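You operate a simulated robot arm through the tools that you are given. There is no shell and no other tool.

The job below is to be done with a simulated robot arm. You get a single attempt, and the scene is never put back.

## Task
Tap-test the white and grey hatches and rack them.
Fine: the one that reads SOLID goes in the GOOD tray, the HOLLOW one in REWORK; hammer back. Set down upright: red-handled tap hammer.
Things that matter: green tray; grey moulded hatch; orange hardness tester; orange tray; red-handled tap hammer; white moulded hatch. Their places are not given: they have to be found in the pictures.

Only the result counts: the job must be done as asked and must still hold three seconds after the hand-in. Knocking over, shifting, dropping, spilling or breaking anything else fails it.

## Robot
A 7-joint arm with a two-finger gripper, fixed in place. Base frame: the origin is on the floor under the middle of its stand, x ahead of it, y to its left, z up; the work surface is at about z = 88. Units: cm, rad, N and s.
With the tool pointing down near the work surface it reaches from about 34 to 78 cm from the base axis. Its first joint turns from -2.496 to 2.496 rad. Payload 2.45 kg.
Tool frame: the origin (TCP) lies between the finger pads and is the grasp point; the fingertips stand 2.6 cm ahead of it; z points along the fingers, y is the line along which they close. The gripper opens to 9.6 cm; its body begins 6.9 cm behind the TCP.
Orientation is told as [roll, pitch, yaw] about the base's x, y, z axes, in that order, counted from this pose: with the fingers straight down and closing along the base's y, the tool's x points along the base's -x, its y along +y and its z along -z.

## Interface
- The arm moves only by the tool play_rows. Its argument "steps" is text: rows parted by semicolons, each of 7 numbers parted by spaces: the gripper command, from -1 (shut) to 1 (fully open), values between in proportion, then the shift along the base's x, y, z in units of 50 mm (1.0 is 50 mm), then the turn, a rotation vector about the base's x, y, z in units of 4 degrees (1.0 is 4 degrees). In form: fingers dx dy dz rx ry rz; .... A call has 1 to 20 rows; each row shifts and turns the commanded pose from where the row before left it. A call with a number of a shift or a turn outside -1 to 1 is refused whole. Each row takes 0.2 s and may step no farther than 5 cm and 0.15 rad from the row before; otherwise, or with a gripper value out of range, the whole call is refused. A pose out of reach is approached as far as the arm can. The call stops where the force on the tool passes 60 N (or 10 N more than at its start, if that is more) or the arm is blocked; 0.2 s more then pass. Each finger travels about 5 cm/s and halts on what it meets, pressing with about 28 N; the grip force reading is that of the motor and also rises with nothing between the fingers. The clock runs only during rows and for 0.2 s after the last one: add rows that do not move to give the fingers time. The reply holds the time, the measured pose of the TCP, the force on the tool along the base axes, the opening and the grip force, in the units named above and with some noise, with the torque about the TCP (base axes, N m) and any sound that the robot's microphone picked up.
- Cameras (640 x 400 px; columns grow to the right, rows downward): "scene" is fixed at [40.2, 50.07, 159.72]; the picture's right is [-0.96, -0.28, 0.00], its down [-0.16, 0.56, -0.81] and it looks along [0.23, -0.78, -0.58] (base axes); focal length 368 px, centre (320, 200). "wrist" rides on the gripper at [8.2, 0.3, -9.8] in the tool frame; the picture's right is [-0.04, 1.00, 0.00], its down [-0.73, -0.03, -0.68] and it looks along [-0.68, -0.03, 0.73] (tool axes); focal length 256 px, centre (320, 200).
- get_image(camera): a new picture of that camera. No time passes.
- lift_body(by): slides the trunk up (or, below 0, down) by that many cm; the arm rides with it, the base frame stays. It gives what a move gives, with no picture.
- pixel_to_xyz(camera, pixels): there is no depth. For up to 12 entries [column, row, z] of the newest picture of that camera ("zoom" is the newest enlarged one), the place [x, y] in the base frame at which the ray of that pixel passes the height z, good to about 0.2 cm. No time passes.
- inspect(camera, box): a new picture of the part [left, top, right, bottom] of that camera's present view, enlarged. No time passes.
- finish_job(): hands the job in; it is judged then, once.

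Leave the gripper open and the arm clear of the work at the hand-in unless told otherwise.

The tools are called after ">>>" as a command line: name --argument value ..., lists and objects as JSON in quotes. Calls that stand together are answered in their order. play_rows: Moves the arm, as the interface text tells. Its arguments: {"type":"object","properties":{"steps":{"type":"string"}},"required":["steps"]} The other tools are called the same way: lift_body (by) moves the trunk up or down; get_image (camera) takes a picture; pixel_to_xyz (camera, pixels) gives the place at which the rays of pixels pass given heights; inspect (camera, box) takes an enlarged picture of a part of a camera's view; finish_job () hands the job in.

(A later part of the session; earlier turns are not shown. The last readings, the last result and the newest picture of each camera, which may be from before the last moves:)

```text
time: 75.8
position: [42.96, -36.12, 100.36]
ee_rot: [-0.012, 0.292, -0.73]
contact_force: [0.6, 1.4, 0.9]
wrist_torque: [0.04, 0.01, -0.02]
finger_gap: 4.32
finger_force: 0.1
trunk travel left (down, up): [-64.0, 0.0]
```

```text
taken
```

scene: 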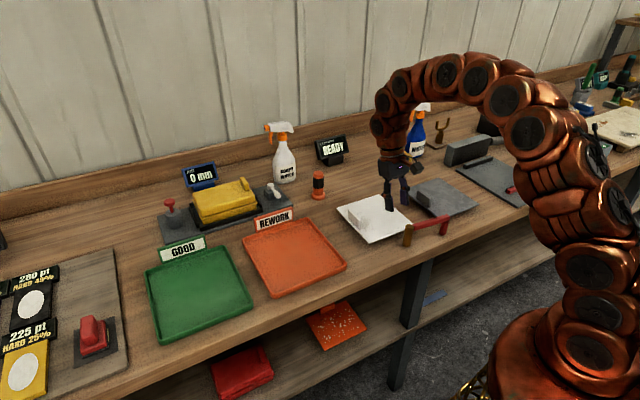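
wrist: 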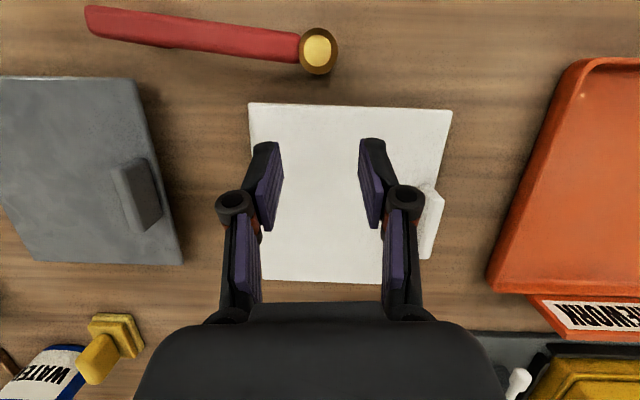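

The hammer is standing. I'll get its exact position and bar direction for the handle grip.

>>> pixel_to_xyz --camera "wrist" --pixels '[[318, 47, 94.9], [290, 45, 94.5], [200, 32, 94.5], [110, 20, 94.5], [95, 18, 94.5]]'

>>> inspect --camera "scene" --box '[390, 205, 470, 255]'

>>> inspect --camera "wrist" --box '[60, 0, 380, 120]'

```text
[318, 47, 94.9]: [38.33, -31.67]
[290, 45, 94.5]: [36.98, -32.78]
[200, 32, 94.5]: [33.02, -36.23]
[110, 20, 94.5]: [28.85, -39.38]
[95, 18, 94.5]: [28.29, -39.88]
```

```text
8.00 times, centred on (430, 230) of scene
```

zoom: 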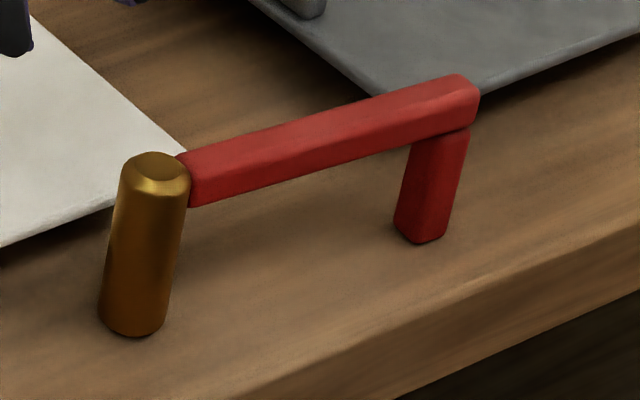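

```text
2.00 times, centred on (220, 60) of wrist
```

zoom: 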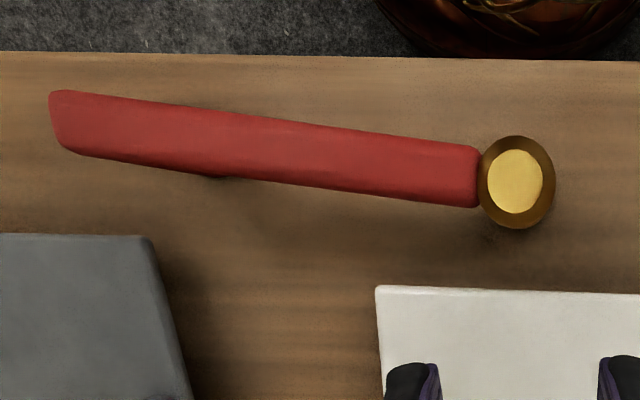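

The bar runs at 39.3° from the head at (38.3,-31.7). I'll go vertical and turn the tool to yaw 0.685, so the fingers close square across the bar about 4.5 cm from the head.

>>> play_rows --steps "0 0 0 0.2 -0.668 -0.744 0; 0 0 0 0.2 -0.668 -0.744 0; 0 0 0 0.2 -0.668 -0.744 0; 0 0 0 0.2 -0.668 -0.744 0; 0 -0.05 0 0 -0.12 -0.13 1; 0 -0.1 0 0 0 0 1; 0 -0.1 0.02 0 0 0 1; 0 -0.1 0.02 0 0 0 1; 0 -0.1 0.02 0 0 0 1; 0 -0.1 0.02 0 0 0 1; 0 -0.1 0.02 0 0 0 1; 0 -0.1 0.02 0 0 0 1; 0 -0.1 0.02 0 0 0 1; 0 -0.1 0.02 0 0 0 1; 0 -0.1 0.02 0 0 0 1; 0 -0.1 0.02 0 0 0 1; 0 -0.1 0.02 0 0 0 1; 0 -0.1 0.02 0 0 0 1; 0 -0.1 0.02 0 0 0 1; 0 -0.1 0.02 0 0 0 1"

>>> play_rows --steps "0 -0.05 0.03 -0.2 0 0 1; 0 0 0.03 -0.3 0 0 1; 0 0 0.02 -0.3 0 0 1; 0 0 0 -0.2 0 0 1; 0 0 0 0 0 0 0.3; 0 0 0 0 0 0 0"

>>> get_image --camera "wrist"

```text
time: 80.0
position: [35.2, -34.69, 104.65]
ee_rot: [-0.015, 0.004, 0.385]
contact_force: [-0.1, -0.1, 0.9]
wrist_torque: [-0.03, -0.03, -0.02]
finger_gap: 4.83
finger_force: 0.1
trunk travel left (down, up): [-64.0, 0.0]
```

```text
time: 81.4
position: [35.02, -34.42, 99.36]
ee_rot: [-0.014, 0.005, 0.687]
contact_force: [0.0, 0.0, -0.4]
wrist_torque: [-0.02, -0.03, -0.02]
finger_gap: 4.78
finger_force: 0.0
trunk travel left (down, up): [-64.0, 0.0]
```

```text
taken
```

wrist: 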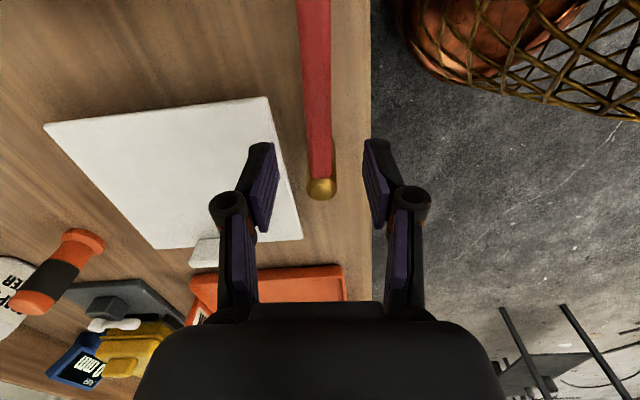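

The bar is centred between the fingers. Going down to z ≈ 93.5 and closing.

>>> play_rows --steps "0 0 0 -0.3 0 0 0; 0 0 0 -0.35 0 0 0; 0 0 0 -0.3 0 0 0; 0 0 0 -0.22 0 0 0; 0 0 0 0 0 0 0; -0.4 0 0 0 0 0 0; -0.6 0 0 0 0 0 0; -1 0 0 0 0 0 0; -1 0 0 0 0 0 0; -1 0 0 0 0 0 0"

>>> get_image --camera "wrist"

>>> inspect --camera "scene" --box '[380, 180, 480, 260]'

```text
time: 83.6
position: [34.96, -34.42, 93.62]
ee_rot: [-0.015, 0.004, 0.687]
contact_force: [0.6, -0.1, -0.5]
wrist_torque: [-0.07, -0.06, -0.02]
finger_gap: 1.4
finger_force: 28.2
trunk travel left (down, up): [-64.0, 0.0]
```

```text
taken
```

wrist: 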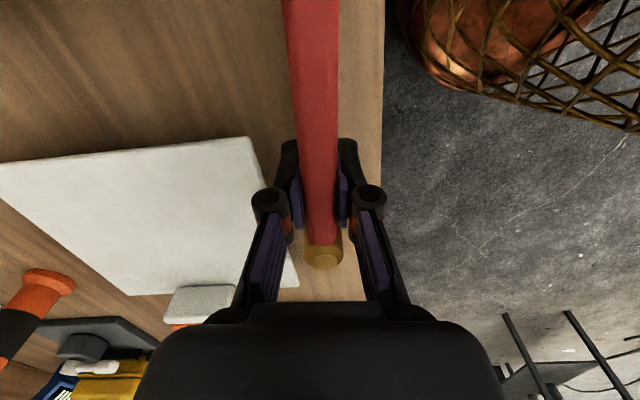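

```text
5.00 times, centred on (430, 220) of scene
```

zoom: 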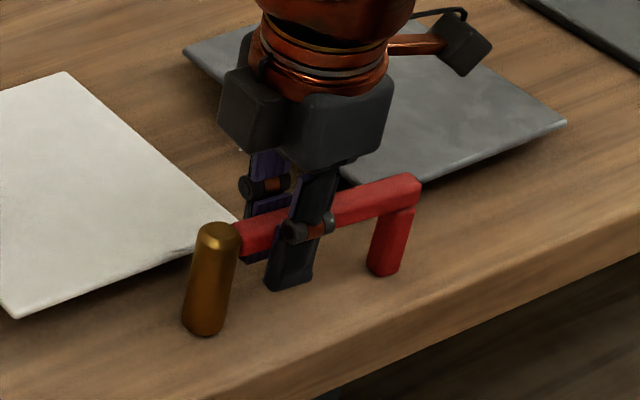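

The gap is 1.40 cm. I'll lift 1 cm slowly and check that it holds before going further.

>>> play_rows --steps "-1 0 0 0.04 0 0 0; -1 0 0 0.06 0 0 0; -1 0 0 0.06 0 0 0; -1 0 0 0.06 0 0 0; -1 0 0 0 0 0 0"

>>> inspect --camera "scene" --box '[380, 180, 480, 260]'

```text
time: 84.8
position: [34.98, -34.4, 94.67]
ee_rot: [-0.013, 0.005, 0.686]
contact_force: [-0.5, -0.6, -1.0]
wrist_torque: [-0.02, 0.02, 0.02]
finger_gap: 1.43
finger_force: 27.9
trunk travel left (down, up): [-64.0, 0.0]
```

```text
5.00 times, centred on (430, 220) of scene
```

zoom: 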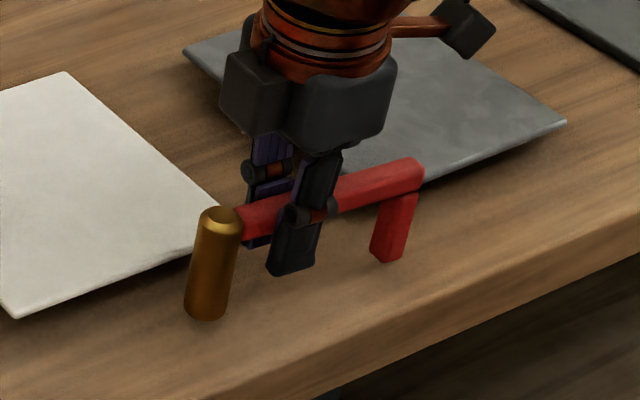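

It holds well, upright this time. I'll lift it and carry it over the middle of the white hatch for a square tap.

>>> play_rows --steps "-1 0 0 0.1 0 0 0; -1 0 0 0.2 0 0 0; -1 0 0 0.3 0 0 0; -1 0 0 0.3 0 0 0; -1 0 0 0.3 0 0 0; -1 0.2 -0.14 0.1 0 0 0; -1 0.35 -0.25 0 0 0 0; -1 0.36 -0.25 0 0 0 0; -1 0.36 -0.25 0 0 0 0; -1 0.36 -0.25 0 0 0 0; -1 0.3 -0.21 0 0 0 0; -1 0.2 -0.14 0 0 0 0; -1 0 0 0 0 0 0"

>>> inspect --camera "scene" --box '[310, 130, 470, 250]'

>>> get_image --camera "wrist"

```text
time: 87.6
position: [45.72, -41.78, 101.2]
ee_rot: [-0.013, 0.004, 0.686]
contact_force: [0.1, 1.3, -1.7]
wrist_torque: [0.03, -0.05, 0.01]
finger_gap: 1.39
finger_force: 27.6
trunk travel left (down, up): [-64.0, 0.0]
```

```text
3.33 times, centred on (390, 190) of scene
```

zoom: 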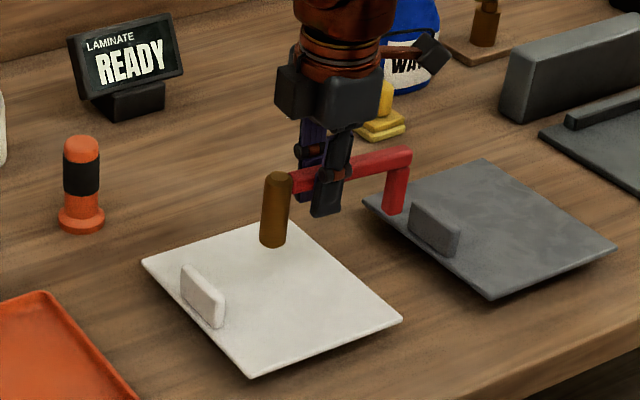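

```text
taken
```

wrist: 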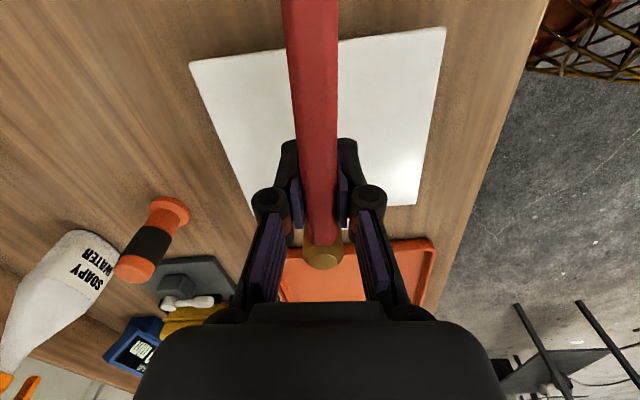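

The hammer is upright over the white hatch centre. I'll go down to just above it and give a crisp tap.

>>> play_rows --steps "-1 0 0 -0.3 0 0 0; -1 0 0 -0.3 0 0 0; -1 0 0 -0.1 0 0 0; -1 0 0 0 0 0 0; -1 0 0 -0.34 0 0 0; -1 0 0 0.4 0 0 0; -1 0 0 0 0 0 0"

>>> inspect --camera "scene" --box '[310, 130, 470, 250]'

```text
time: 89.2
position: [45.5, -41.62, 98.07]
ee_rot: [-0.016, 0.003, 0.686]
contact_force: [0.2, -0.8, -1.1]
wrist_torque: [0.03, 0.01, 0.0]
finger_gap: 1.39
finger_force: 28.1
trunk travel left (down, up): [-64.0, 0.0]
```

```text
3.33 times, centred on (390, 190) of scene
```

zoom: 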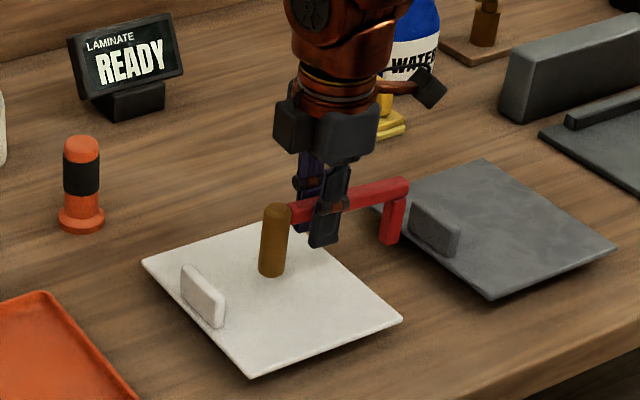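

Still READY. I'll find the true contact height first by lowering slowly.

>>> play_rows --steps "-1 0 0 -0.2 0 0 0; -1 0 0 -0.1 0 0 0; -1 0 0 -0.05 0 0 0; -1 0 0 0 0 0 0"

>>> play_rows --steps "-1 0 0 -0.05 0 0 0; -1 0 0 0 0 0 0"

>>> play_rows --steps "-1 0 0 -0.04 0 0 0; -1 0 0 0 0 0 0"

```text
time: 90.2
position: [45.49, -41.81, 96.26]
ee_rot: [-0.013, 0.004, 0.686]
contact_force: [-0.1, 0.3, 6.3]
wrist_torque: [0.21, -0.17, 0.0]
finger_gap: 1.37
finger_force: 27.5
trunk travel left (down, up): [-64.0, 0.0]
```

```text
time: 90.8
position: [45.5, -41.86, 96.18]
ee_rot: [-0.016, 0.005, 0.685]
contact_force: [-4.8, -3.8, 26.2]
wrist_torque: [0.48, -0.46, 0.0]
finger_gap: 1.42
finger_force: 28.0
trunk travel left (down, up): [-64.0, 0.0]
```

```text
time: 91.4
position: [45.49, -41.82, 95.96]
ee_rot: [-0.014, 0.005, 0.684]
contact_force: [-7.8, -8.9, 28.4]
wrist_torque: [0.28, -0.41, -0.02]
finger_gap: 1.41
finger_force: 27.8
trunk travel left (down, up): [-64.0, 0.0]
```

Contact is at TCP z ≈ 96.3. Now a proper strike: rise 2.5 cm, then drop quickly to just under the contact height, and back up.

>>> play_rows --steps "-1 0 0 0.3 0 0 0; -1 0 0 0.2 0 0 0; -1 0 0 0 0 0 0; -1 0 0 0 0 0 0; -1 0 0 -0.5 0 0 0; -1 0 0 0.5 0 0 0; -1 0 0 0 0 0 0"

>>> inspect --camera "scene" --box '[310, 130, 470, 250]'

```text
time: 93.0
position: [45.61, -41.78, 98.35]
ee_rot: [-0.013, 0.003, 0.686]
contact_force: [0.2, 0.5, -1.3]
wrist_torque: [0.05, 0.01, 0.02]
finger_gap: 1.37
finger_force: 28.5
trunk travel left (down, up): [-64.0, 0.0]
```

```text
3.33 times, centred on (390, 190) of scene
```

zoom: 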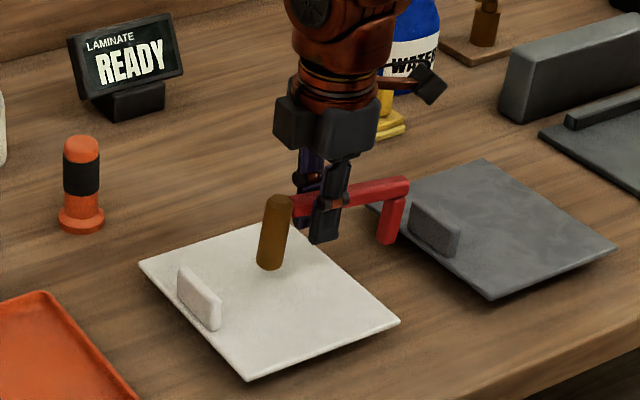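

No reading; the arm may have turned back before touching, because it lags. I'll strike again with a brief dwell at the bottom to be sure of contact.

>>> play_rows --steps "-1 0 0 0.3 0 0 0; -1 0 0 0 0 0 0; -1 0 0 -0.82 0 0 0; -1 0 0 0 0 0 0; -1 0 0 0.5 0 0 0; -1 0 0 0 0 0 0"

>>> inspect --camera "scene" --box '[310, 130, 470, 250]'

```text
time: 94.4
position: [45.62, -41.84, 98.23]
ee_rot: [-0.012, 0.004, 0.687]
contact_force: [0.8, 0.6, -0.9]
wrist_torque: [0.04, -0.03, -0.01]
finger_gap: 1.41
finger_force: 28.0
trunk travel left (down, up): [-64.0, 0.0]
```

```text
3.33 times, centred on (390, 190) of scene
```

zoom: 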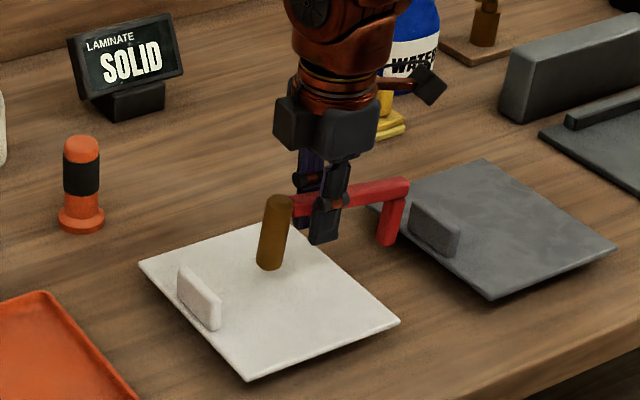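

The display now reads **SOLID** for the white hatch. Next I'll raise the hammer, carry it over the grey hatch centre and do the same.

>>> play_rows --steps "-1 0 0 0.3 0 0 0; -1 0 0 0.4 0 0 0; -1 0 0 0.4 0 0 0; -1 -0.18 -0.155 0.1 0 0 0; -1 -0.36 -0.31 0 0 0 0; -1 -0.37 -0.315 0 0 0 0; -1 -0.37 -0.315 0 0 0 0; -1 -0.37 -0.315 0 0 0 0; -1 -0.37 -0.315 0 0 0 0; -1 -0.37 -0.315 0 0 0 0; -1 -0.37 -0.315 0 0 0 0; -1 -0.37 -0.315 0 0 0 0; -1 -0.37 -0.315 0 0 0 0; -1 -0.37 -0.315 0 0 0 0; -1 -0.18 -0.155 0 0 0 0; -1 0 0 0 0 0 0"

>>> inspect --camera "scene" --box '[320, 110, 500, 245]'

>>> get_image --camera "wrist"

```text
time: 97.8
position: [25.3, -58.92, 104.19]
ee_rot: [-0.012, 0.004, 0.686]
contact_force: [0.3, -0.5, -1.7]
wrist_torque: [0.02, -0.04, 0.01]
finger_gap: 1.41
finger_force: 28.4
trunk travel left (down, up): [-64.0, 0.0]
```

```text
2.96 times, centred on (410, 178) of scene
```

zoom: 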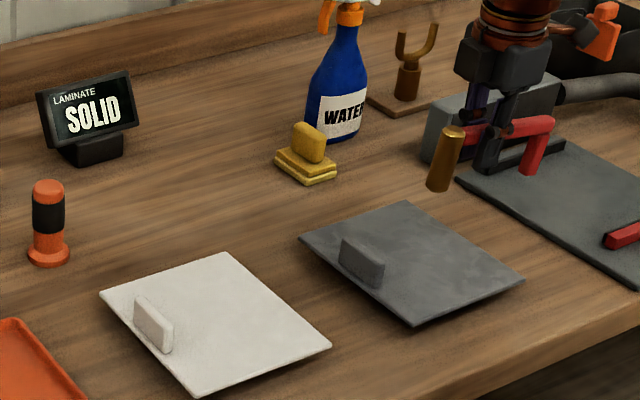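

```text
taken
```

wrist: 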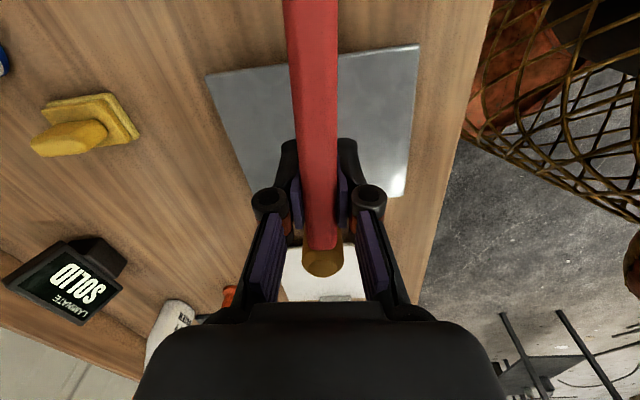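

It's over the grey hatch, slightly past centre. I'll shift back 2 cm, go down to the same start height (z 99.85) and give the same strike.

>>> play_rows --steps "-1 0.17 0.14 -0.2 0 0 0; -1 0.17 0.13 -0.3 0 0 0; -1 0 0 -0.37 0 0 0; -1 0 0 0 0 0 0; -1 0 0 0 0 0 0"

>>> inspect --camera "scene" --box '[380, 110, 520, 230]'

```text
time: 99.0
position: [27.2, -57.78, 99.86]
ee_rot: [-0.015, 0.003, 0.685]
contact_force: [0.1, 0.6, -1.9]
wrist_torque: [0.01, -0.02, 0.04]
finger_gap: 1.43
finger_force: 27.8
trunk travel left (down, up): [-64.0, 0.0]
```

```text
3.33 times, centred on (450, 170) of scene
```

zoom: 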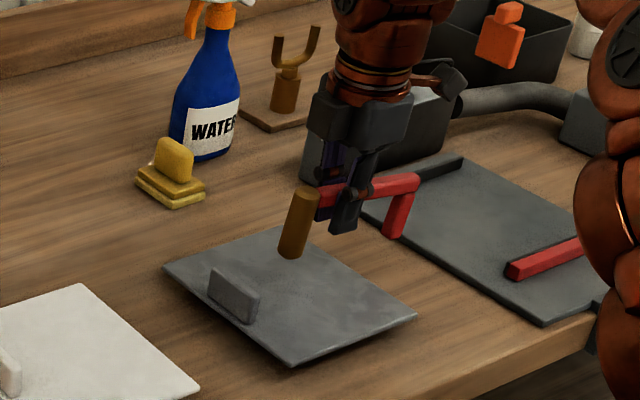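

I'll check that the hammer's leg will land clear of the dark board before striking.

>>> pixel_to_xyz --camera "scene" --pixels '[[461, 168, 88], [461, 168, 89], [517.6, 207.5, 88], [517.6, 207.5, 89], [490, 188, 89], [471.5, 180.5, 93], [471.5, 180.5, 94], [471.5, 180.5, 95], [438, 188, 94], [438, 188, 95]]'

>>> inspect --camera "scene" --box '[420, 140, 500, 210]'

```text
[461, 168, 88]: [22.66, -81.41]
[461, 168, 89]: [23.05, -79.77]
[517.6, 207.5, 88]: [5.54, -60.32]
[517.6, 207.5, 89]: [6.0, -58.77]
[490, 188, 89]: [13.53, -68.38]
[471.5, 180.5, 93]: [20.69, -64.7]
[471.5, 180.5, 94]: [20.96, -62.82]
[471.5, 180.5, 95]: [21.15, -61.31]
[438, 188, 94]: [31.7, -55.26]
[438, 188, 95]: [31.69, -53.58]
```

```text
5.71 times, centred on (460, 175) of scene
```

zoom: 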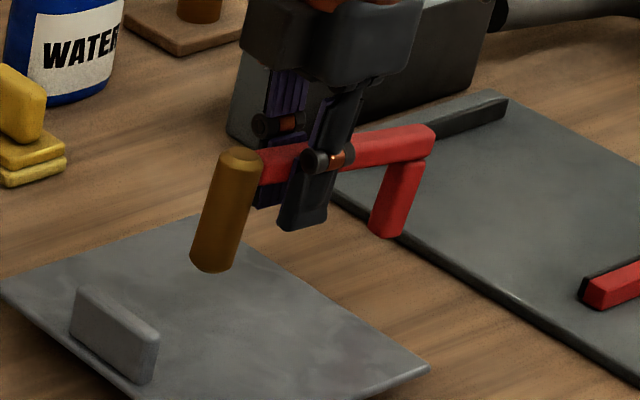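

The leg is 8 cm from the board and 5 cm off the hatch, so it's clear. Striking the grey hatch now.

>>> play_rows --steps "-1 0 0 -0.82 0 0 0; -1 0 0 0 0 0 0; -1 0 0 0.5 0 0 0; -1 0 0 0 0 0 0"

>>> get_image --camera "scene"

>>> inspect --camera "scene" --box '[310, 110, 490, 230]'

```text
time: 100.0
position: [26.89, -58.12, 98.19]
ee_rot: [-0.012, 0.005, 0.685]
contact_force: [-0.6, -0.6, -1.8]
wrist_torque: [0.01, 0.0, -0.02]
finger_gap: 1.42
finger_force: 28.0
trunk travel left (down, up): [-64.0, 0.0]
```

```text
taken
```

scene: 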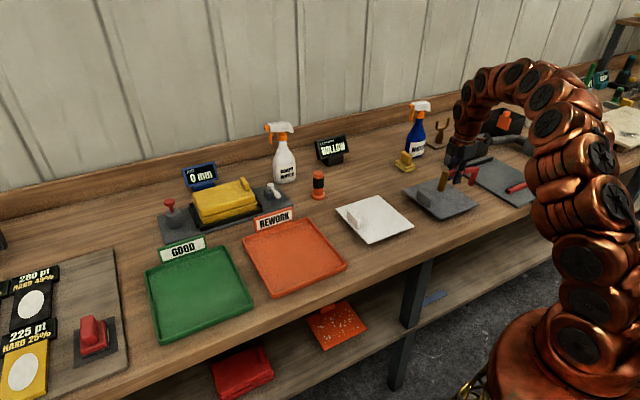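

```text
3.33 times, centred on (400, 170) of scene
```

zoom: 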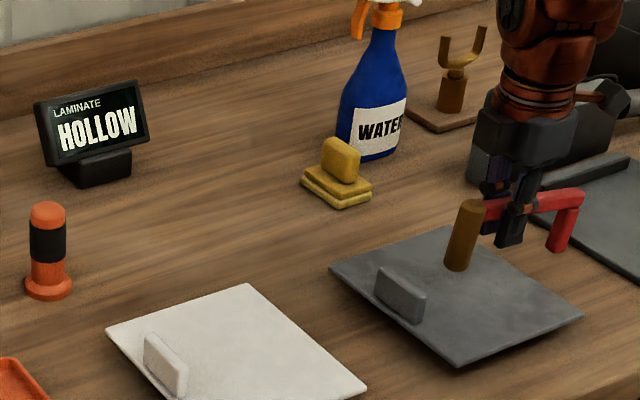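

The grey hatch reads **HOLLOW**, so white goes to GOOD (green) and grey to REWORK (orange). I'll take the hammer back first: up and outward past the hatches, then along toward its old spot, turning to the original bar angle with a slight outward tilt.

>>> play_rows --steps "-1 0 0 0.3 0 0 0; -1 0 0 0.4 0 0 0; -1 0.25 -0.27 0 0 0 0; -1 0.32 -0.35 0 0 0 0; -1 0.32 -0.35 0 0 0 0.43; -1 0.32 -0.35 0 0 0 0.43; -1 0.25 0.2 0 0 0 0; -1 0.42 0.39 0 0 0 0; -1 0.42 0.39 0 0 0 0; -1 0.42 0.39 0 0 0 0; -1 0.42 0.39 0 0 0 0; -1 0.42 0.39 0 0 0 0; -1 0.2 0.19 0 0 0 0; -1 0 0 0 0 0 0"

>>> inspect --camera "scene" --box '[310, 110, 470, 230]'

>>> get_image --camera "wrist"

```text
time: 103.0
position: [45.76, -52.58, 101.86]
ee_rot: [-0.012, 0.004, 0.745]
contact_force: [-0.3, -0.1, -1.7]
wrist_torque: [0.02, -0.05, 0.04]
finger_gap: 1.38
finger_force: 28.5
trunk travel left (down, up): [-64.0, 0.0]
```

```text
3.33 times, centred on (390, 170) of scene
```

zoom: 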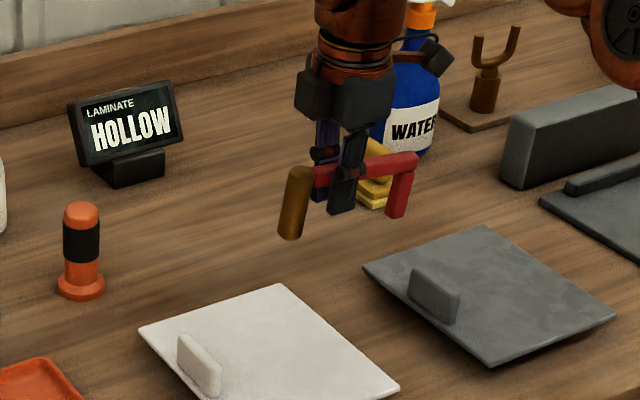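

```text
taken
```

wrist: 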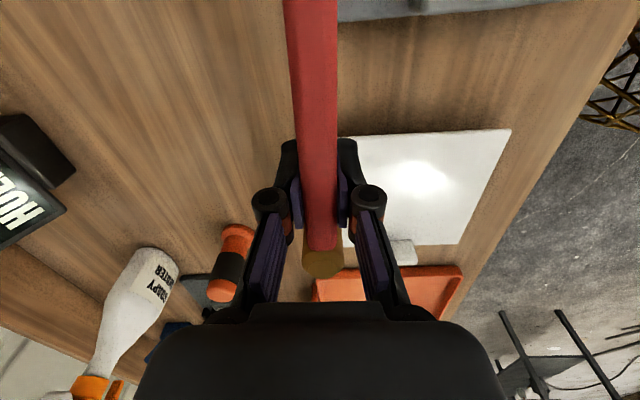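

I'll check how level the hammer is in the grip: head bottom at pixel (381,181), leg bottom at (413.5,174).

>>> pixel_to_xyz --camera "scene" --pixels '[[381, 181, 95], [381, 181, 96], [381, 181, 97], [413.5, 174, 94], [413.5, 174, 95], [413.5, 174, 96]]'

>>> inspect --camera "scene" --box '[370, 140, 430, 190]'

```text
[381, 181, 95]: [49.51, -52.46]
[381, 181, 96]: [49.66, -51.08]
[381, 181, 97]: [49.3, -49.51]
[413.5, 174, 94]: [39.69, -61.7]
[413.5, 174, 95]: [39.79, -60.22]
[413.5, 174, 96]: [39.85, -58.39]
```

```text
8.00 times, centred on (400, 165) of scene
```

zoom: 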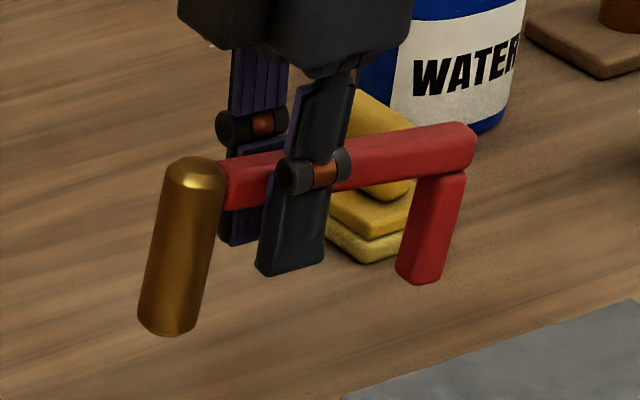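

The leg hangs about 1 cm lower than the head (a 4° roll in the grip). I'll roll the tool 4° to level it, add a 6.5° outward tilt, and carry it out toward its place.

>>> play_rows --steps "-1 0 0 0 -0.71 0.77 0; -1 0 0 -0.15 -0.59 -0.54 0; -1 0.1 -0.11 -0.2 -0.59 -0.54 0; -1 0.3 -0.33 -0.2 0 0 0; -1 0.3 -0.33 -0.2 0 0 0; -1 0.3 -0.33 -0.2 0 0 0; -1 0.3 -0.33 -0.2 0 0 0; -1 0 0 0 0 0 0"

>>> inspect --camera "scene" --box '[340, 130, 420, 190]'

>>> get_image --camera "wrist"

```text
time: 104.8
position: [52.43, -59.74, 96.02]
ee_rot: [-0.123, 0.077, 0.739]
contact_force: [0.0, 0.4, -1.4]
wrist_torque: [0.03, 0.02, 0.02]
finger_gap: 1.39
finger_force: 28.0
trunk travel left (down, up): [-64.0, 0.0]
```

```text
6.67 times, centred on (380, 160) of scene
```

zoom: 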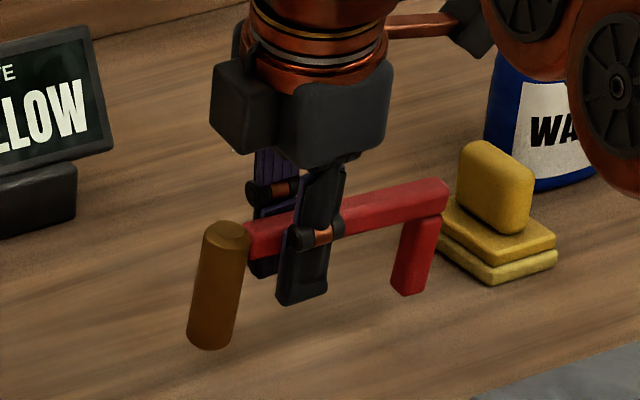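

```text
taken
```

wrist: 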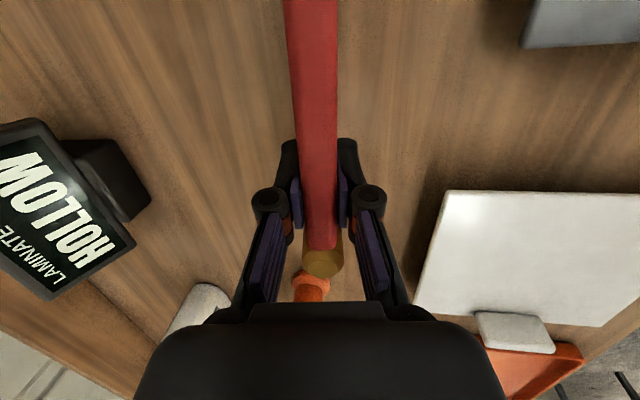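

>>> pixel_to_xyz --camera "scene" --pixels '[[363.8, 181, 90], [363.8, 181, 91], [363.8, 181, 92], [393.5, 173, 90], [393.5, 173, 91], [393.5, 173, 92]]'

>>> play_rows --steps "-1 0 0 -0.2 0 0 0; -1 0 0 -0.1 0 0 0; -1 0 0 0 0 0 0"

```text
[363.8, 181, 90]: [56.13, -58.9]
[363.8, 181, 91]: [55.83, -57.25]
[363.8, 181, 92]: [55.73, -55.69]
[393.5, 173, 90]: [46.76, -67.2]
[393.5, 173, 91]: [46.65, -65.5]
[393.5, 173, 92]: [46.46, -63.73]
```

```text
time: 105.6
position: [52.32, -59.78, 94.5]
ee_rot: [-0.125, 0.076, 0.735]
contact_force: [0.2, 0.0, -1.1]
wrist_torque: [-0.02, -0.03, 0.01]
finger_gap: 1.39
finger_force: 28.6
trunk travel left (down, up): [-64.0, 0.0]
```

Nearly level (head bottom about 91.0, leg about 90.7). Lowering gently to the bench.

>>> play_rows --steps "-1 0 0 -0.12 0 0 0; -1 0 0 -0.05 0 0 0; -1 0 0 0 0 0 0"

>>> play_rows --steps "-1 0 0 -0.04 0 0 0; -1 0 0 0 0 0 0"

>>> play_rows --steps "-1 0 0 -0.03 0 0 0; -1 0 0 0 0 0 0"

```text
time: 106.4
position: [52.42, -59.75, 93.56]
ee_rot: [-0.123, 0.076, 0.736]
contact_force: [0.7, -0.6, -1.6]
wrist_torque: [0.02, 0.0, -0.01]
finger_gap: 1.4
finger_force: 28.3
trunk travel left (down, up): [-64.0, 0.0]
```

```text
time: 107.0
position: [52.3, -59.72, 93.46]
ee_rot: [-0.124, 0.076, 0.737]
contact_force: [1.3, 1.1, 7.3]
wrist_torque: [-0.46, 0.47, 0.08]
finger_gap: 1.38
finger_force: 27.6
trunk travel left (down, up): [-64.0, 0.0]
```

```text
time: 107.6
position: [52.52, -59.69, 93.51]
ee_rot: [-0.127, 0.078, 0.738]
contact_force: [2.9, 2.2, 11.1]
wrist_torque: [-0.6, 0.67, 0.0]
finger_gap: 1.43
finger_force: 27.8
trunk travel left (down, up): [-64.0, 0.0]
```

The leg touched first, as the torque shows. A small extra roll will bring the head down level.

>>> play_rows --steps "-1 0 0 0 -0.24 0.26 0; -1 0 0 0 0 0 0"

>>> play_rows --steps "-1 0 0 -0.03 0 0 0; -1 0 0 0 0 0 0"

```text
time: 108.2
position: [52.55, -59.62, 93.39]
ee_rot: [-0.125, 0.102, 0.737]
contact_force: [6.7, 6.0, 10.0]
wrist_torque: [0.65, -0.66, 0.01]
finger_gap: 1.42
finger_force: 27.4
trunk travel left (down, up): [-64.0, 0.0]
```

```text
time: 108.8
position: [52.43, -59.62, 93.17]
ee_rot: [-0.129, 0.101, 0.739]
contact_force: [8.0, 7.0, 17.0]
wrist_torque: [-0.03, -0.03, -0.09]
finger_gap: 1.39
finger_force: 28.6
trunk travel left (down, up): [-64.0, 0.0]
```

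Both ends now touch evenly (torque near zero). I'll ease off slightly and open the fingers slowly so the hammer rocks upright gently.

>>> play_rows --steps "-1 0 0 0.025 0 0 0; -1 0 0 0 0 0 0; -0.68 0 0 0 0 0 0; -0.64 0 0 0 0 0 0; -0.58 0 0 0 0 0 0; -0.5 0 0 0 0 0 0; -0.5 0 0 0 0 0 0"

>>> inspect --camera "scene" --box '[340, 130, 420, 190]'

>>> get_image --camera "wrist"

```text
time: 110.4
position: [52.4, -59.77, 93.19]
ee_rot: [-0.126, 0.101, 0.736]
contact_force: [-0.1, 0.2, -0.4]
wrist_torque: [0.01, 0.01, 0.02]
finger_gap: 2.42
finger_force: 0.0
trunk travel left (down, up): [-64.0, 0.0]
```

```text
6.67 times, centred on (380, 160) of scene
```

zoom: 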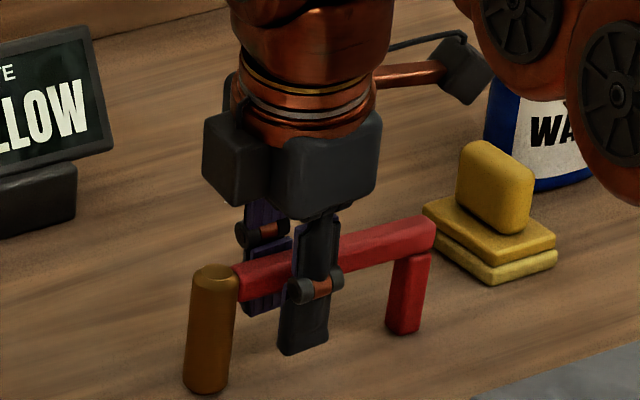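

```text
taken
```

wrist: 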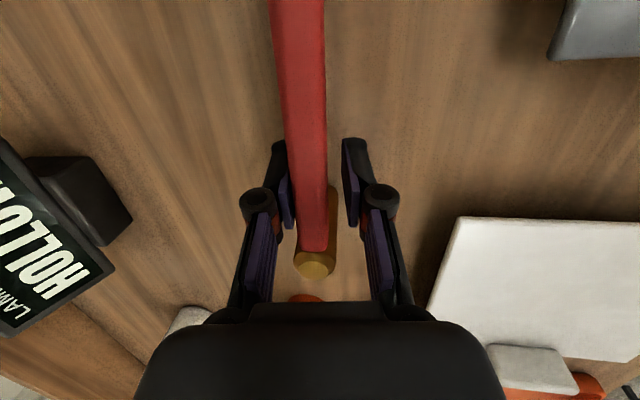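

It rocked upright. I'll open wider and withdraw straight up.

>>> play_rows --steps "-0.3 0 0 0 0 0 0; 0 0 0 0 0 0 0; 0.3 0 0 0 0 0 0; 0.3 0 0 0 0 0 0; 0.3 0 0 0.2 0 0 0; 0.3 0 0 0.3 0 0 0; 0.3 -0.1 0.1 0.3 0 0 0; 0.3 -0.2 0.22 0.2 0 0 0; 0.3 -0.2 0.22 0.2 0 0 0; 0.3 0 0 0 0 0 0"

>>> inspect --camera "scene" --box '[340, 130, 420, 190]'

>>> get_image --camera "wrist"

```text
time: 112.6
position: [50.04, -57.06, 99.44]
ee_rot: [-0.126, 0.101, 0.737]
contact_force: [-0.5, 0.7, 0.1]
wrist_torque: [-0.01, 0.03, -0.03]
finger_gap: 6.24
finger_force: 0.2
trunk travel left (down, up): [-64.0, 0.0]
```

```text
6.67 times, centred on (380, 160) of scene
```

zoom: 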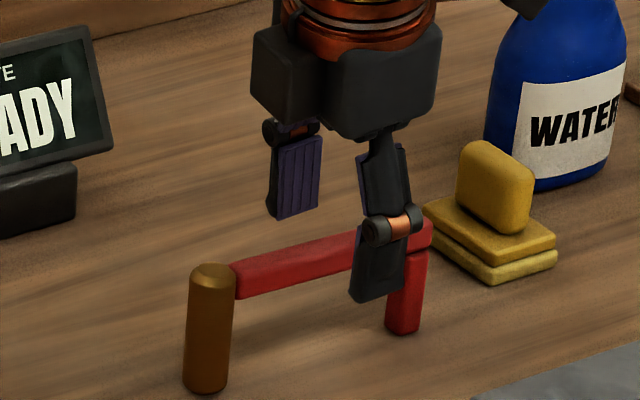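

```text
taken
```

wrist: 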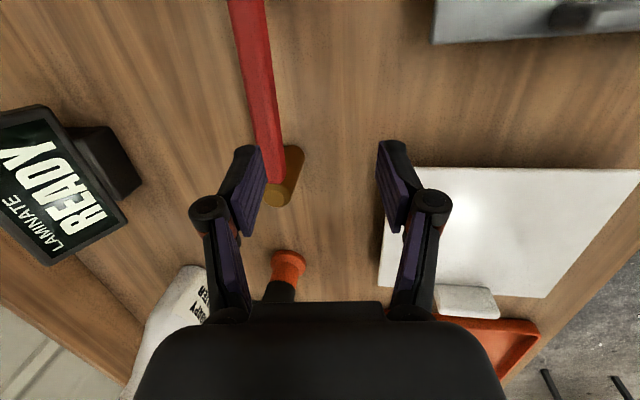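

The hammer is standing free. I'll measure where it is compared with its original place (head (59.0,-60.6), leg (49.85,-68.9)).

>>> pixel_to_xyz --camera "scene" --pixels '[[363, 186.9, 88], [392.7, 178.7, 88], [363.8, 171, 94.9]]'

>>> pixel_to_xyz --camera "wrist" --pixels '[[279, 195, 94.9], [265, 130, 94.5], [240, 10, 94.5]]'

```text
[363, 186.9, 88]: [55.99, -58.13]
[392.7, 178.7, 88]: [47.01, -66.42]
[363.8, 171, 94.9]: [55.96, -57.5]
```

```text
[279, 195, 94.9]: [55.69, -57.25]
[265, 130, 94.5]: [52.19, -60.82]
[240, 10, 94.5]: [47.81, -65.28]
```

The head is 4.2 cm and the leg 3.8 cm inward from the original spot. I'll slide it back by pushing both feet at once, low down, with the two open fingertips. First I raise the tool, level it and turn it −90° so the finger line is parallel to the bar.

>>> play_rows --steps "0.3 -0.1 0.11 0.3 0.476 -0.513 0; 0.3 -0.1 0.11 0.3 0.476 -0.513 0; 0.3 0 0 0.2 0.645 0.595 0; 1 0 0 0 0.645 0.595 0; 1 0 0 0 0 0 -1; 1 0 0 0 0 0 -1; 1 0 0 0 0 0 -1; 1 0 0 0 0 0 -1; 1 0 0 0 0 0 -1; 1 0 0 0 0 0 -1; 1 0 0 0 0 0 -1; 1 0 0 0 0 0 -1; 1 0 0 0 0 0 -1; 1 0 0 0 0 0 -1; 1 0 0 0 0 0 -1; 1 0 0 0 0 0 -1; 1 0 0 0 0 0 -1; 1 0 0 0 0 0 -1; 1 0 0 0 0 0 -1; 1 0 0 0 0 0 -1"

>>> play_rows --steps "1 0 0 0 0 0 -1; 1 0 0 0 0 0 -1; 1 0 0 0 0 0 -1; 1 0 0 0 0 0 -1; 1 0 0 0 0 0 -1; 1 0 0 0 0 0 -1; 1 0 0 0 0 0 -0.4; 1 0 0 0 0 0 0"

```text
time: 116.8
position: [48.9, -55.91, 103.37]
ee_rot: [-0.003, 0.004, -0.379]
contact_force: [0.0, 0.5, -0.6]
wrist_torque: [0.01, -0.06, -0.03]
finger_gap: 9.62
finger_force: 0.1
trunk travel left (down, up): [-64.0, 0.0]
```

```text
time: 118.6
position: [48.94, -55.97, 103.36]
ee_rot: [-0.002, 0.004, -0.828]
contact_force: [0.2, 0.1, 0.2]
wrist_torque: [0.0, 0.01, 0.01]
finger_gap: 9.61
finger_force: 0.1
trunk travel left (down, up): [-64.0, 0.0]
```

Now I add the 15° outward tilt and drop in just inside the hammer's feet, fingers fully open.

>>> play_rows --steps "1 -0.045 -0.12 -0.2 -0.737 -0.676 0; 1 -0.045 -0.12 -0.35 -0.737 -0.676 0; 1 -0.045 -0.12 -0.35 -0.737 -0.676 0; 1 -0.045 -0.12 -0.35 -0.553 -0.507 0; 1 0 0 -0.2 0 0 0; 1 0 0 0 0 0 0"

>>> get_image --camera "wrist"

>>> inspect --camera "scene" --box '[330, 130, 430, 205]'

```text
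time: 120.0
position: [48.05, -58.29, 96.04]
ee_rot: [-0.001, -0.259, -0.825]
contact_force: [-0.6, -0.2, -0.5]
wrist_torque: [0.0, 0.01, 0.0]
finger_gap: 9.61
finger_force: 0.1
trunk travel left (down, up): [-64.0, 0.0]
```

```text
taken
```

wrist: 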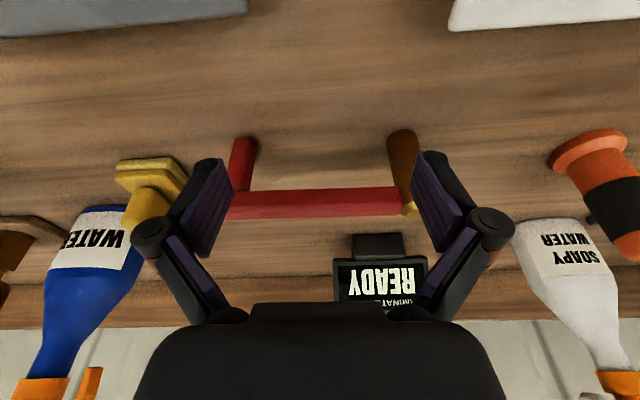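

```text
5.33 times, centred on (380, 168) of scene
```

zoom: 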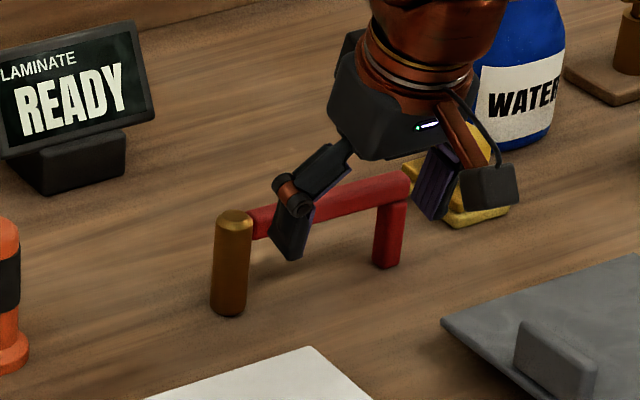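

>>> pixel_to_xyz --camera "wrist" --pixels '[[402, 140, 89], [242, 147, 89], [405, 205, 94.9], [231, 205, 94.5], [400, 200, 94.5], [303, 203, 94.5]]'

>>> inspect --camera "wrist" --box '[160, 100, 480, 260]'

```text
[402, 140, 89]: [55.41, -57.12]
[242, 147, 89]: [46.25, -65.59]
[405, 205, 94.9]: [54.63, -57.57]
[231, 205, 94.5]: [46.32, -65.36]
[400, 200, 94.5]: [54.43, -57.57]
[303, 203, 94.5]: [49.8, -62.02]
```

```text
2.00 times, centred on (320, 180) of wrist
```

zoom: 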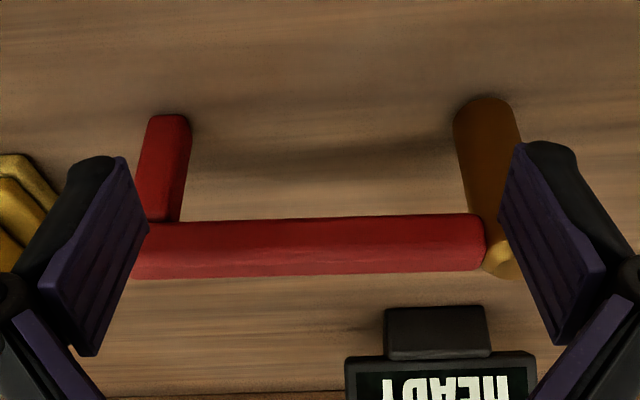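

Aligned (the midpoints agree to 0.1 cm). I'll lower the fingertips to just above the bench, about 2 cm inside the hammer's feet.

>>> play_rows --steps "1 0 0 -0.3 0 0 0; 1 0 0 -0.3 0 0 0; 1 0 0 -0.25 0 0 0; 1 0 0 -0.12 0 0 0; 1 0 0 0 0 0 0"

>>> inspect --camera "scene" --box '[330, 130, 430, 205]'

>>> get_image --camera "wrist"

```text
time: 121.2
position: [48.04, -58.36, 91.13]
ee_rot: [-0.002, -0.26, -0.827]
contact_force: [-0.2, 0.9, -0.4]
wrist_torque: [-0.01, 0.02, 0.04]
finger_gap: 9.61
finger_force: 0.1
trunk travel left (down, up): [-64.0, 0.0]
```

```text
5.33 times, centred on (380, 168) of scene
```

zoom: 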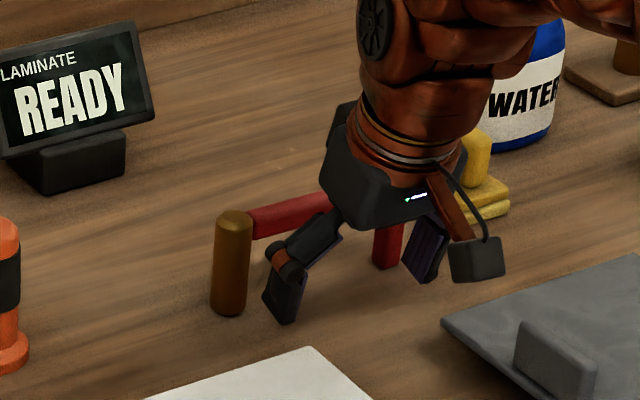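

```text
taken
```

wrist: 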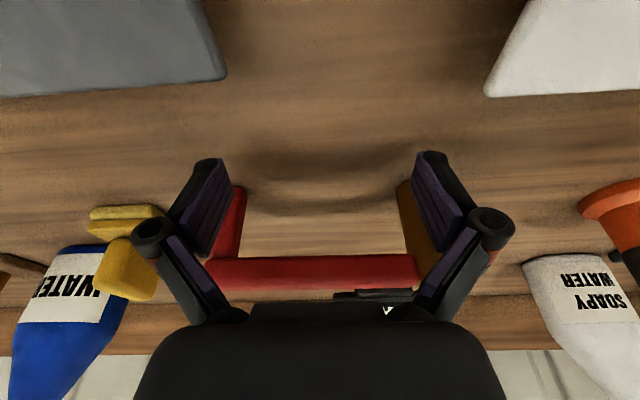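

The fingertips are low, just inside the head and the leg. Pushing outward slowly now.

>>> play_rows --steps "1 0.0476 -0.0513 0 0 0 0; 1 0.0476 -0.0513 0 0 0 0; 1 0.0476 -0.0513 0 0 0 0; 1 0.0476 -0.0513 0 0 0 0; 1 0.0476 -0.0513 0 0 0 0; 1 0.0476 -0.0513 0 0 0 0; 1 0.0476 -0.0513 0 0 0 0; 1 0.0476 -0.0513 0 0 0 0; 1 0.0476 -0.0513 0 0 0 0; 1 0 0 0 0 0 0"

>>> inspect --camera "scene" --box '[330, 130, 430, 205]'

>>> get_image --camera "wrist"

```text
time: 123.4
position: [50.21, -60.74, 91.18]
ee_rot: [-0.001, -0.255, -0.826]
contact_force: [0.0, -0.1, 0.5]
wrist_torque: [0.0, -0.01, -0.01]
finger_gap: 9.61
finger_force: 0.1
trunk travel left (down, up): [-64.0, 0.0]
```

```text
5.33 times, centred on (380, 168) of scene
```

zoom: 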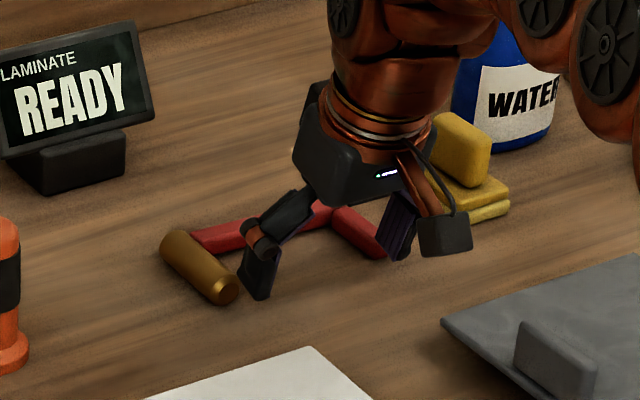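

```text
taken
```

wrist: 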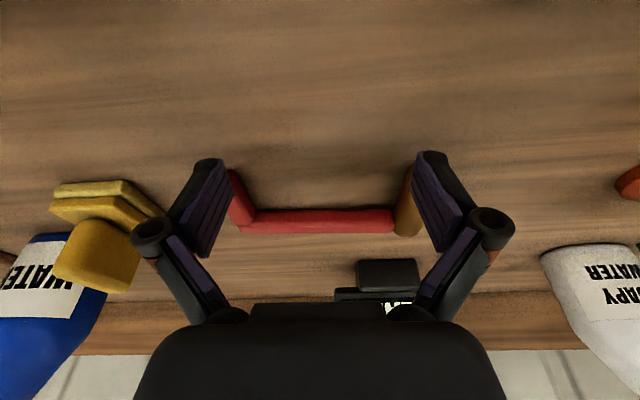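

The hammer tipped over onto its other side; friction was higher than I expected. It's lying safely in its area. Standing it up properly needs the bench space the hatches occupy, so I'll rack the hatches first and then put the hammer back. Raising clear now.

>>> play_rows --steps "1 -0.02 0.02 0.2 0 0 0; 1 -0.05 0.05 0.3 0 0 0; 1 -0.1 0.1 0.4 0 0 0; 1 -0.2 0.2 0.4 0 0 0; 1 -0.3 0.3 0.3 0.737 0.676 0; 1 -0.3 0.3 0.3 0.737 0.676 0; 1 -0.3 0.3 0.3 0.737 0.676 0; 1 -0.3 0.2 0.1 0.553 0.507 0; 1 -0.3 0.1 0 0 0 0; 1 -0.3 0.1 0 0 0 0; 1 0 0 0 0 0 0"

>>> get_image --camera "scene"

>>> get_image --camera "wrist"

```text
time: 125.8
position: [39.4, -52.31, 102.59]
ee_rot: [-0.003, 0.005, -0.826]
contact_force: [-0.7, -0.1, 0.2]
wrist_torque: [-0.01, 0.02, -0.01]
finger_gap: 9.6
finger_force: 0.1
trunk travel left (down, up): [-64.0, 0.0]
```

```text
taken
```

scene: 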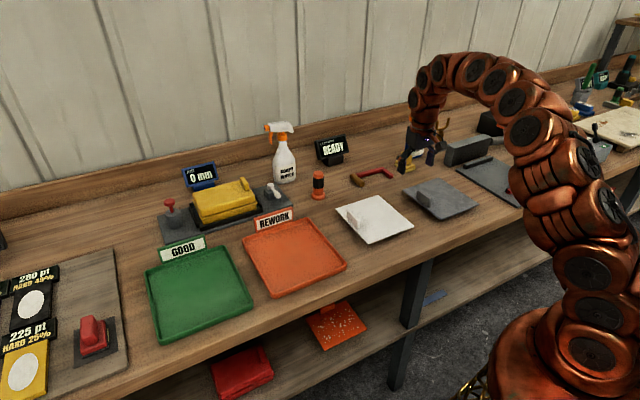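

```text
taken
```

wrist: 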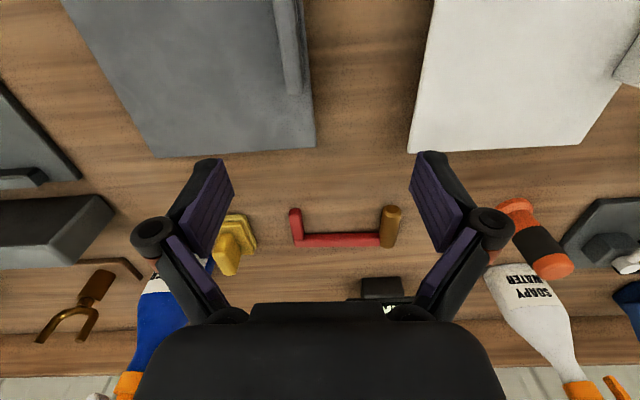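

I'll move inward so the wrist camera sees the grey hatch's handle fully.

>>> play_rows --steps "1 -0.3 0.25 0 0 0 0; 1 -0.4 0.35 0 0 0 0; 1 -0.4 0.35 0 0 0 0; 1 -0.4 0.35 0 0 0 0; 1 0 0 0 0 0 0"

>>> get_image --camera "wrist"

>>> inspect --camera "scene" --box '[400, 165, 490, 225]'

```text
time: 127.0
position: [31.85, -45.7, 102.42]
ee_rot: [-0.002, 0.006, -0.824]
contact_force: [0.3, -0.7, -0.2]
wrist_torque: [0.01, -0.02, -0.03]
finger_gap: 9.6
finger_force: 0.0
trunk travel left (down, up): [-64.0, 0.0]
```

```text
taken
```

wrist: 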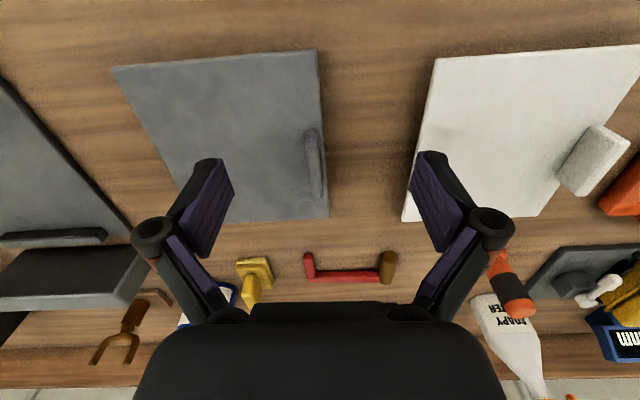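

```text
6.67 times, centred on (445, 195) of scene
```

zoom: 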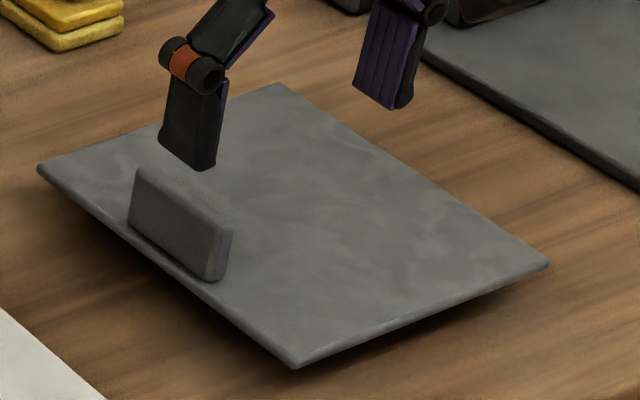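

>>> inspect --camera "wrist" --box '[230, 80, 390, 230]'

>>> inspect --camera "scene" --box '[410, 180, 450, 215]'

```text
2.67 times, centred on (310, 155) of wrist
```

zoom: 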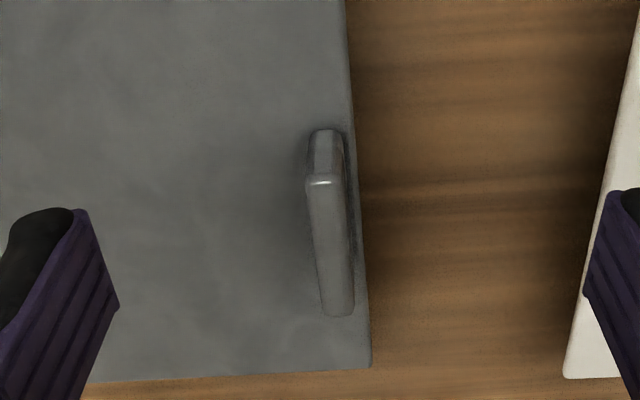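

```text
11.43 times, centred on (430, 198) of scene
```

zoom: 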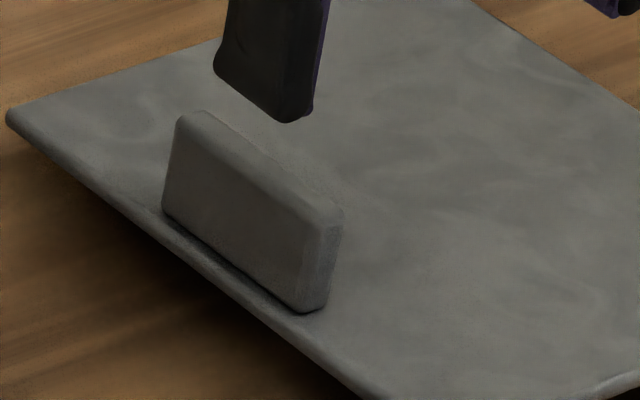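

>>> pixel_to_xyz --camera "wrist" --pixels '[[311.7, 149, 93.5], [316.6, 196, 93.5], [311.7, 149, 94.5], [316.6, 196, 94.5]]'

>>> pixel_to_xyz --camera "scene" --pixels '[[419.1, 190.8, 93.5], [430.9, 198.6, 93.5], [419.1, 190.8, 94.5], [430.9, 198.6, 94.5]]'

```text
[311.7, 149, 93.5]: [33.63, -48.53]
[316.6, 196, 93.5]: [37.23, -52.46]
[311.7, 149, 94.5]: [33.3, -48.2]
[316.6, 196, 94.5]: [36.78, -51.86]
```

```text
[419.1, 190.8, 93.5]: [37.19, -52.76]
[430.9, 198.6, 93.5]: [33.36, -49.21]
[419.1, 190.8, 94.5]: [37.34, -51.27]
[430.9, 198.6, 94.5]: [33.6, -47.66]
```

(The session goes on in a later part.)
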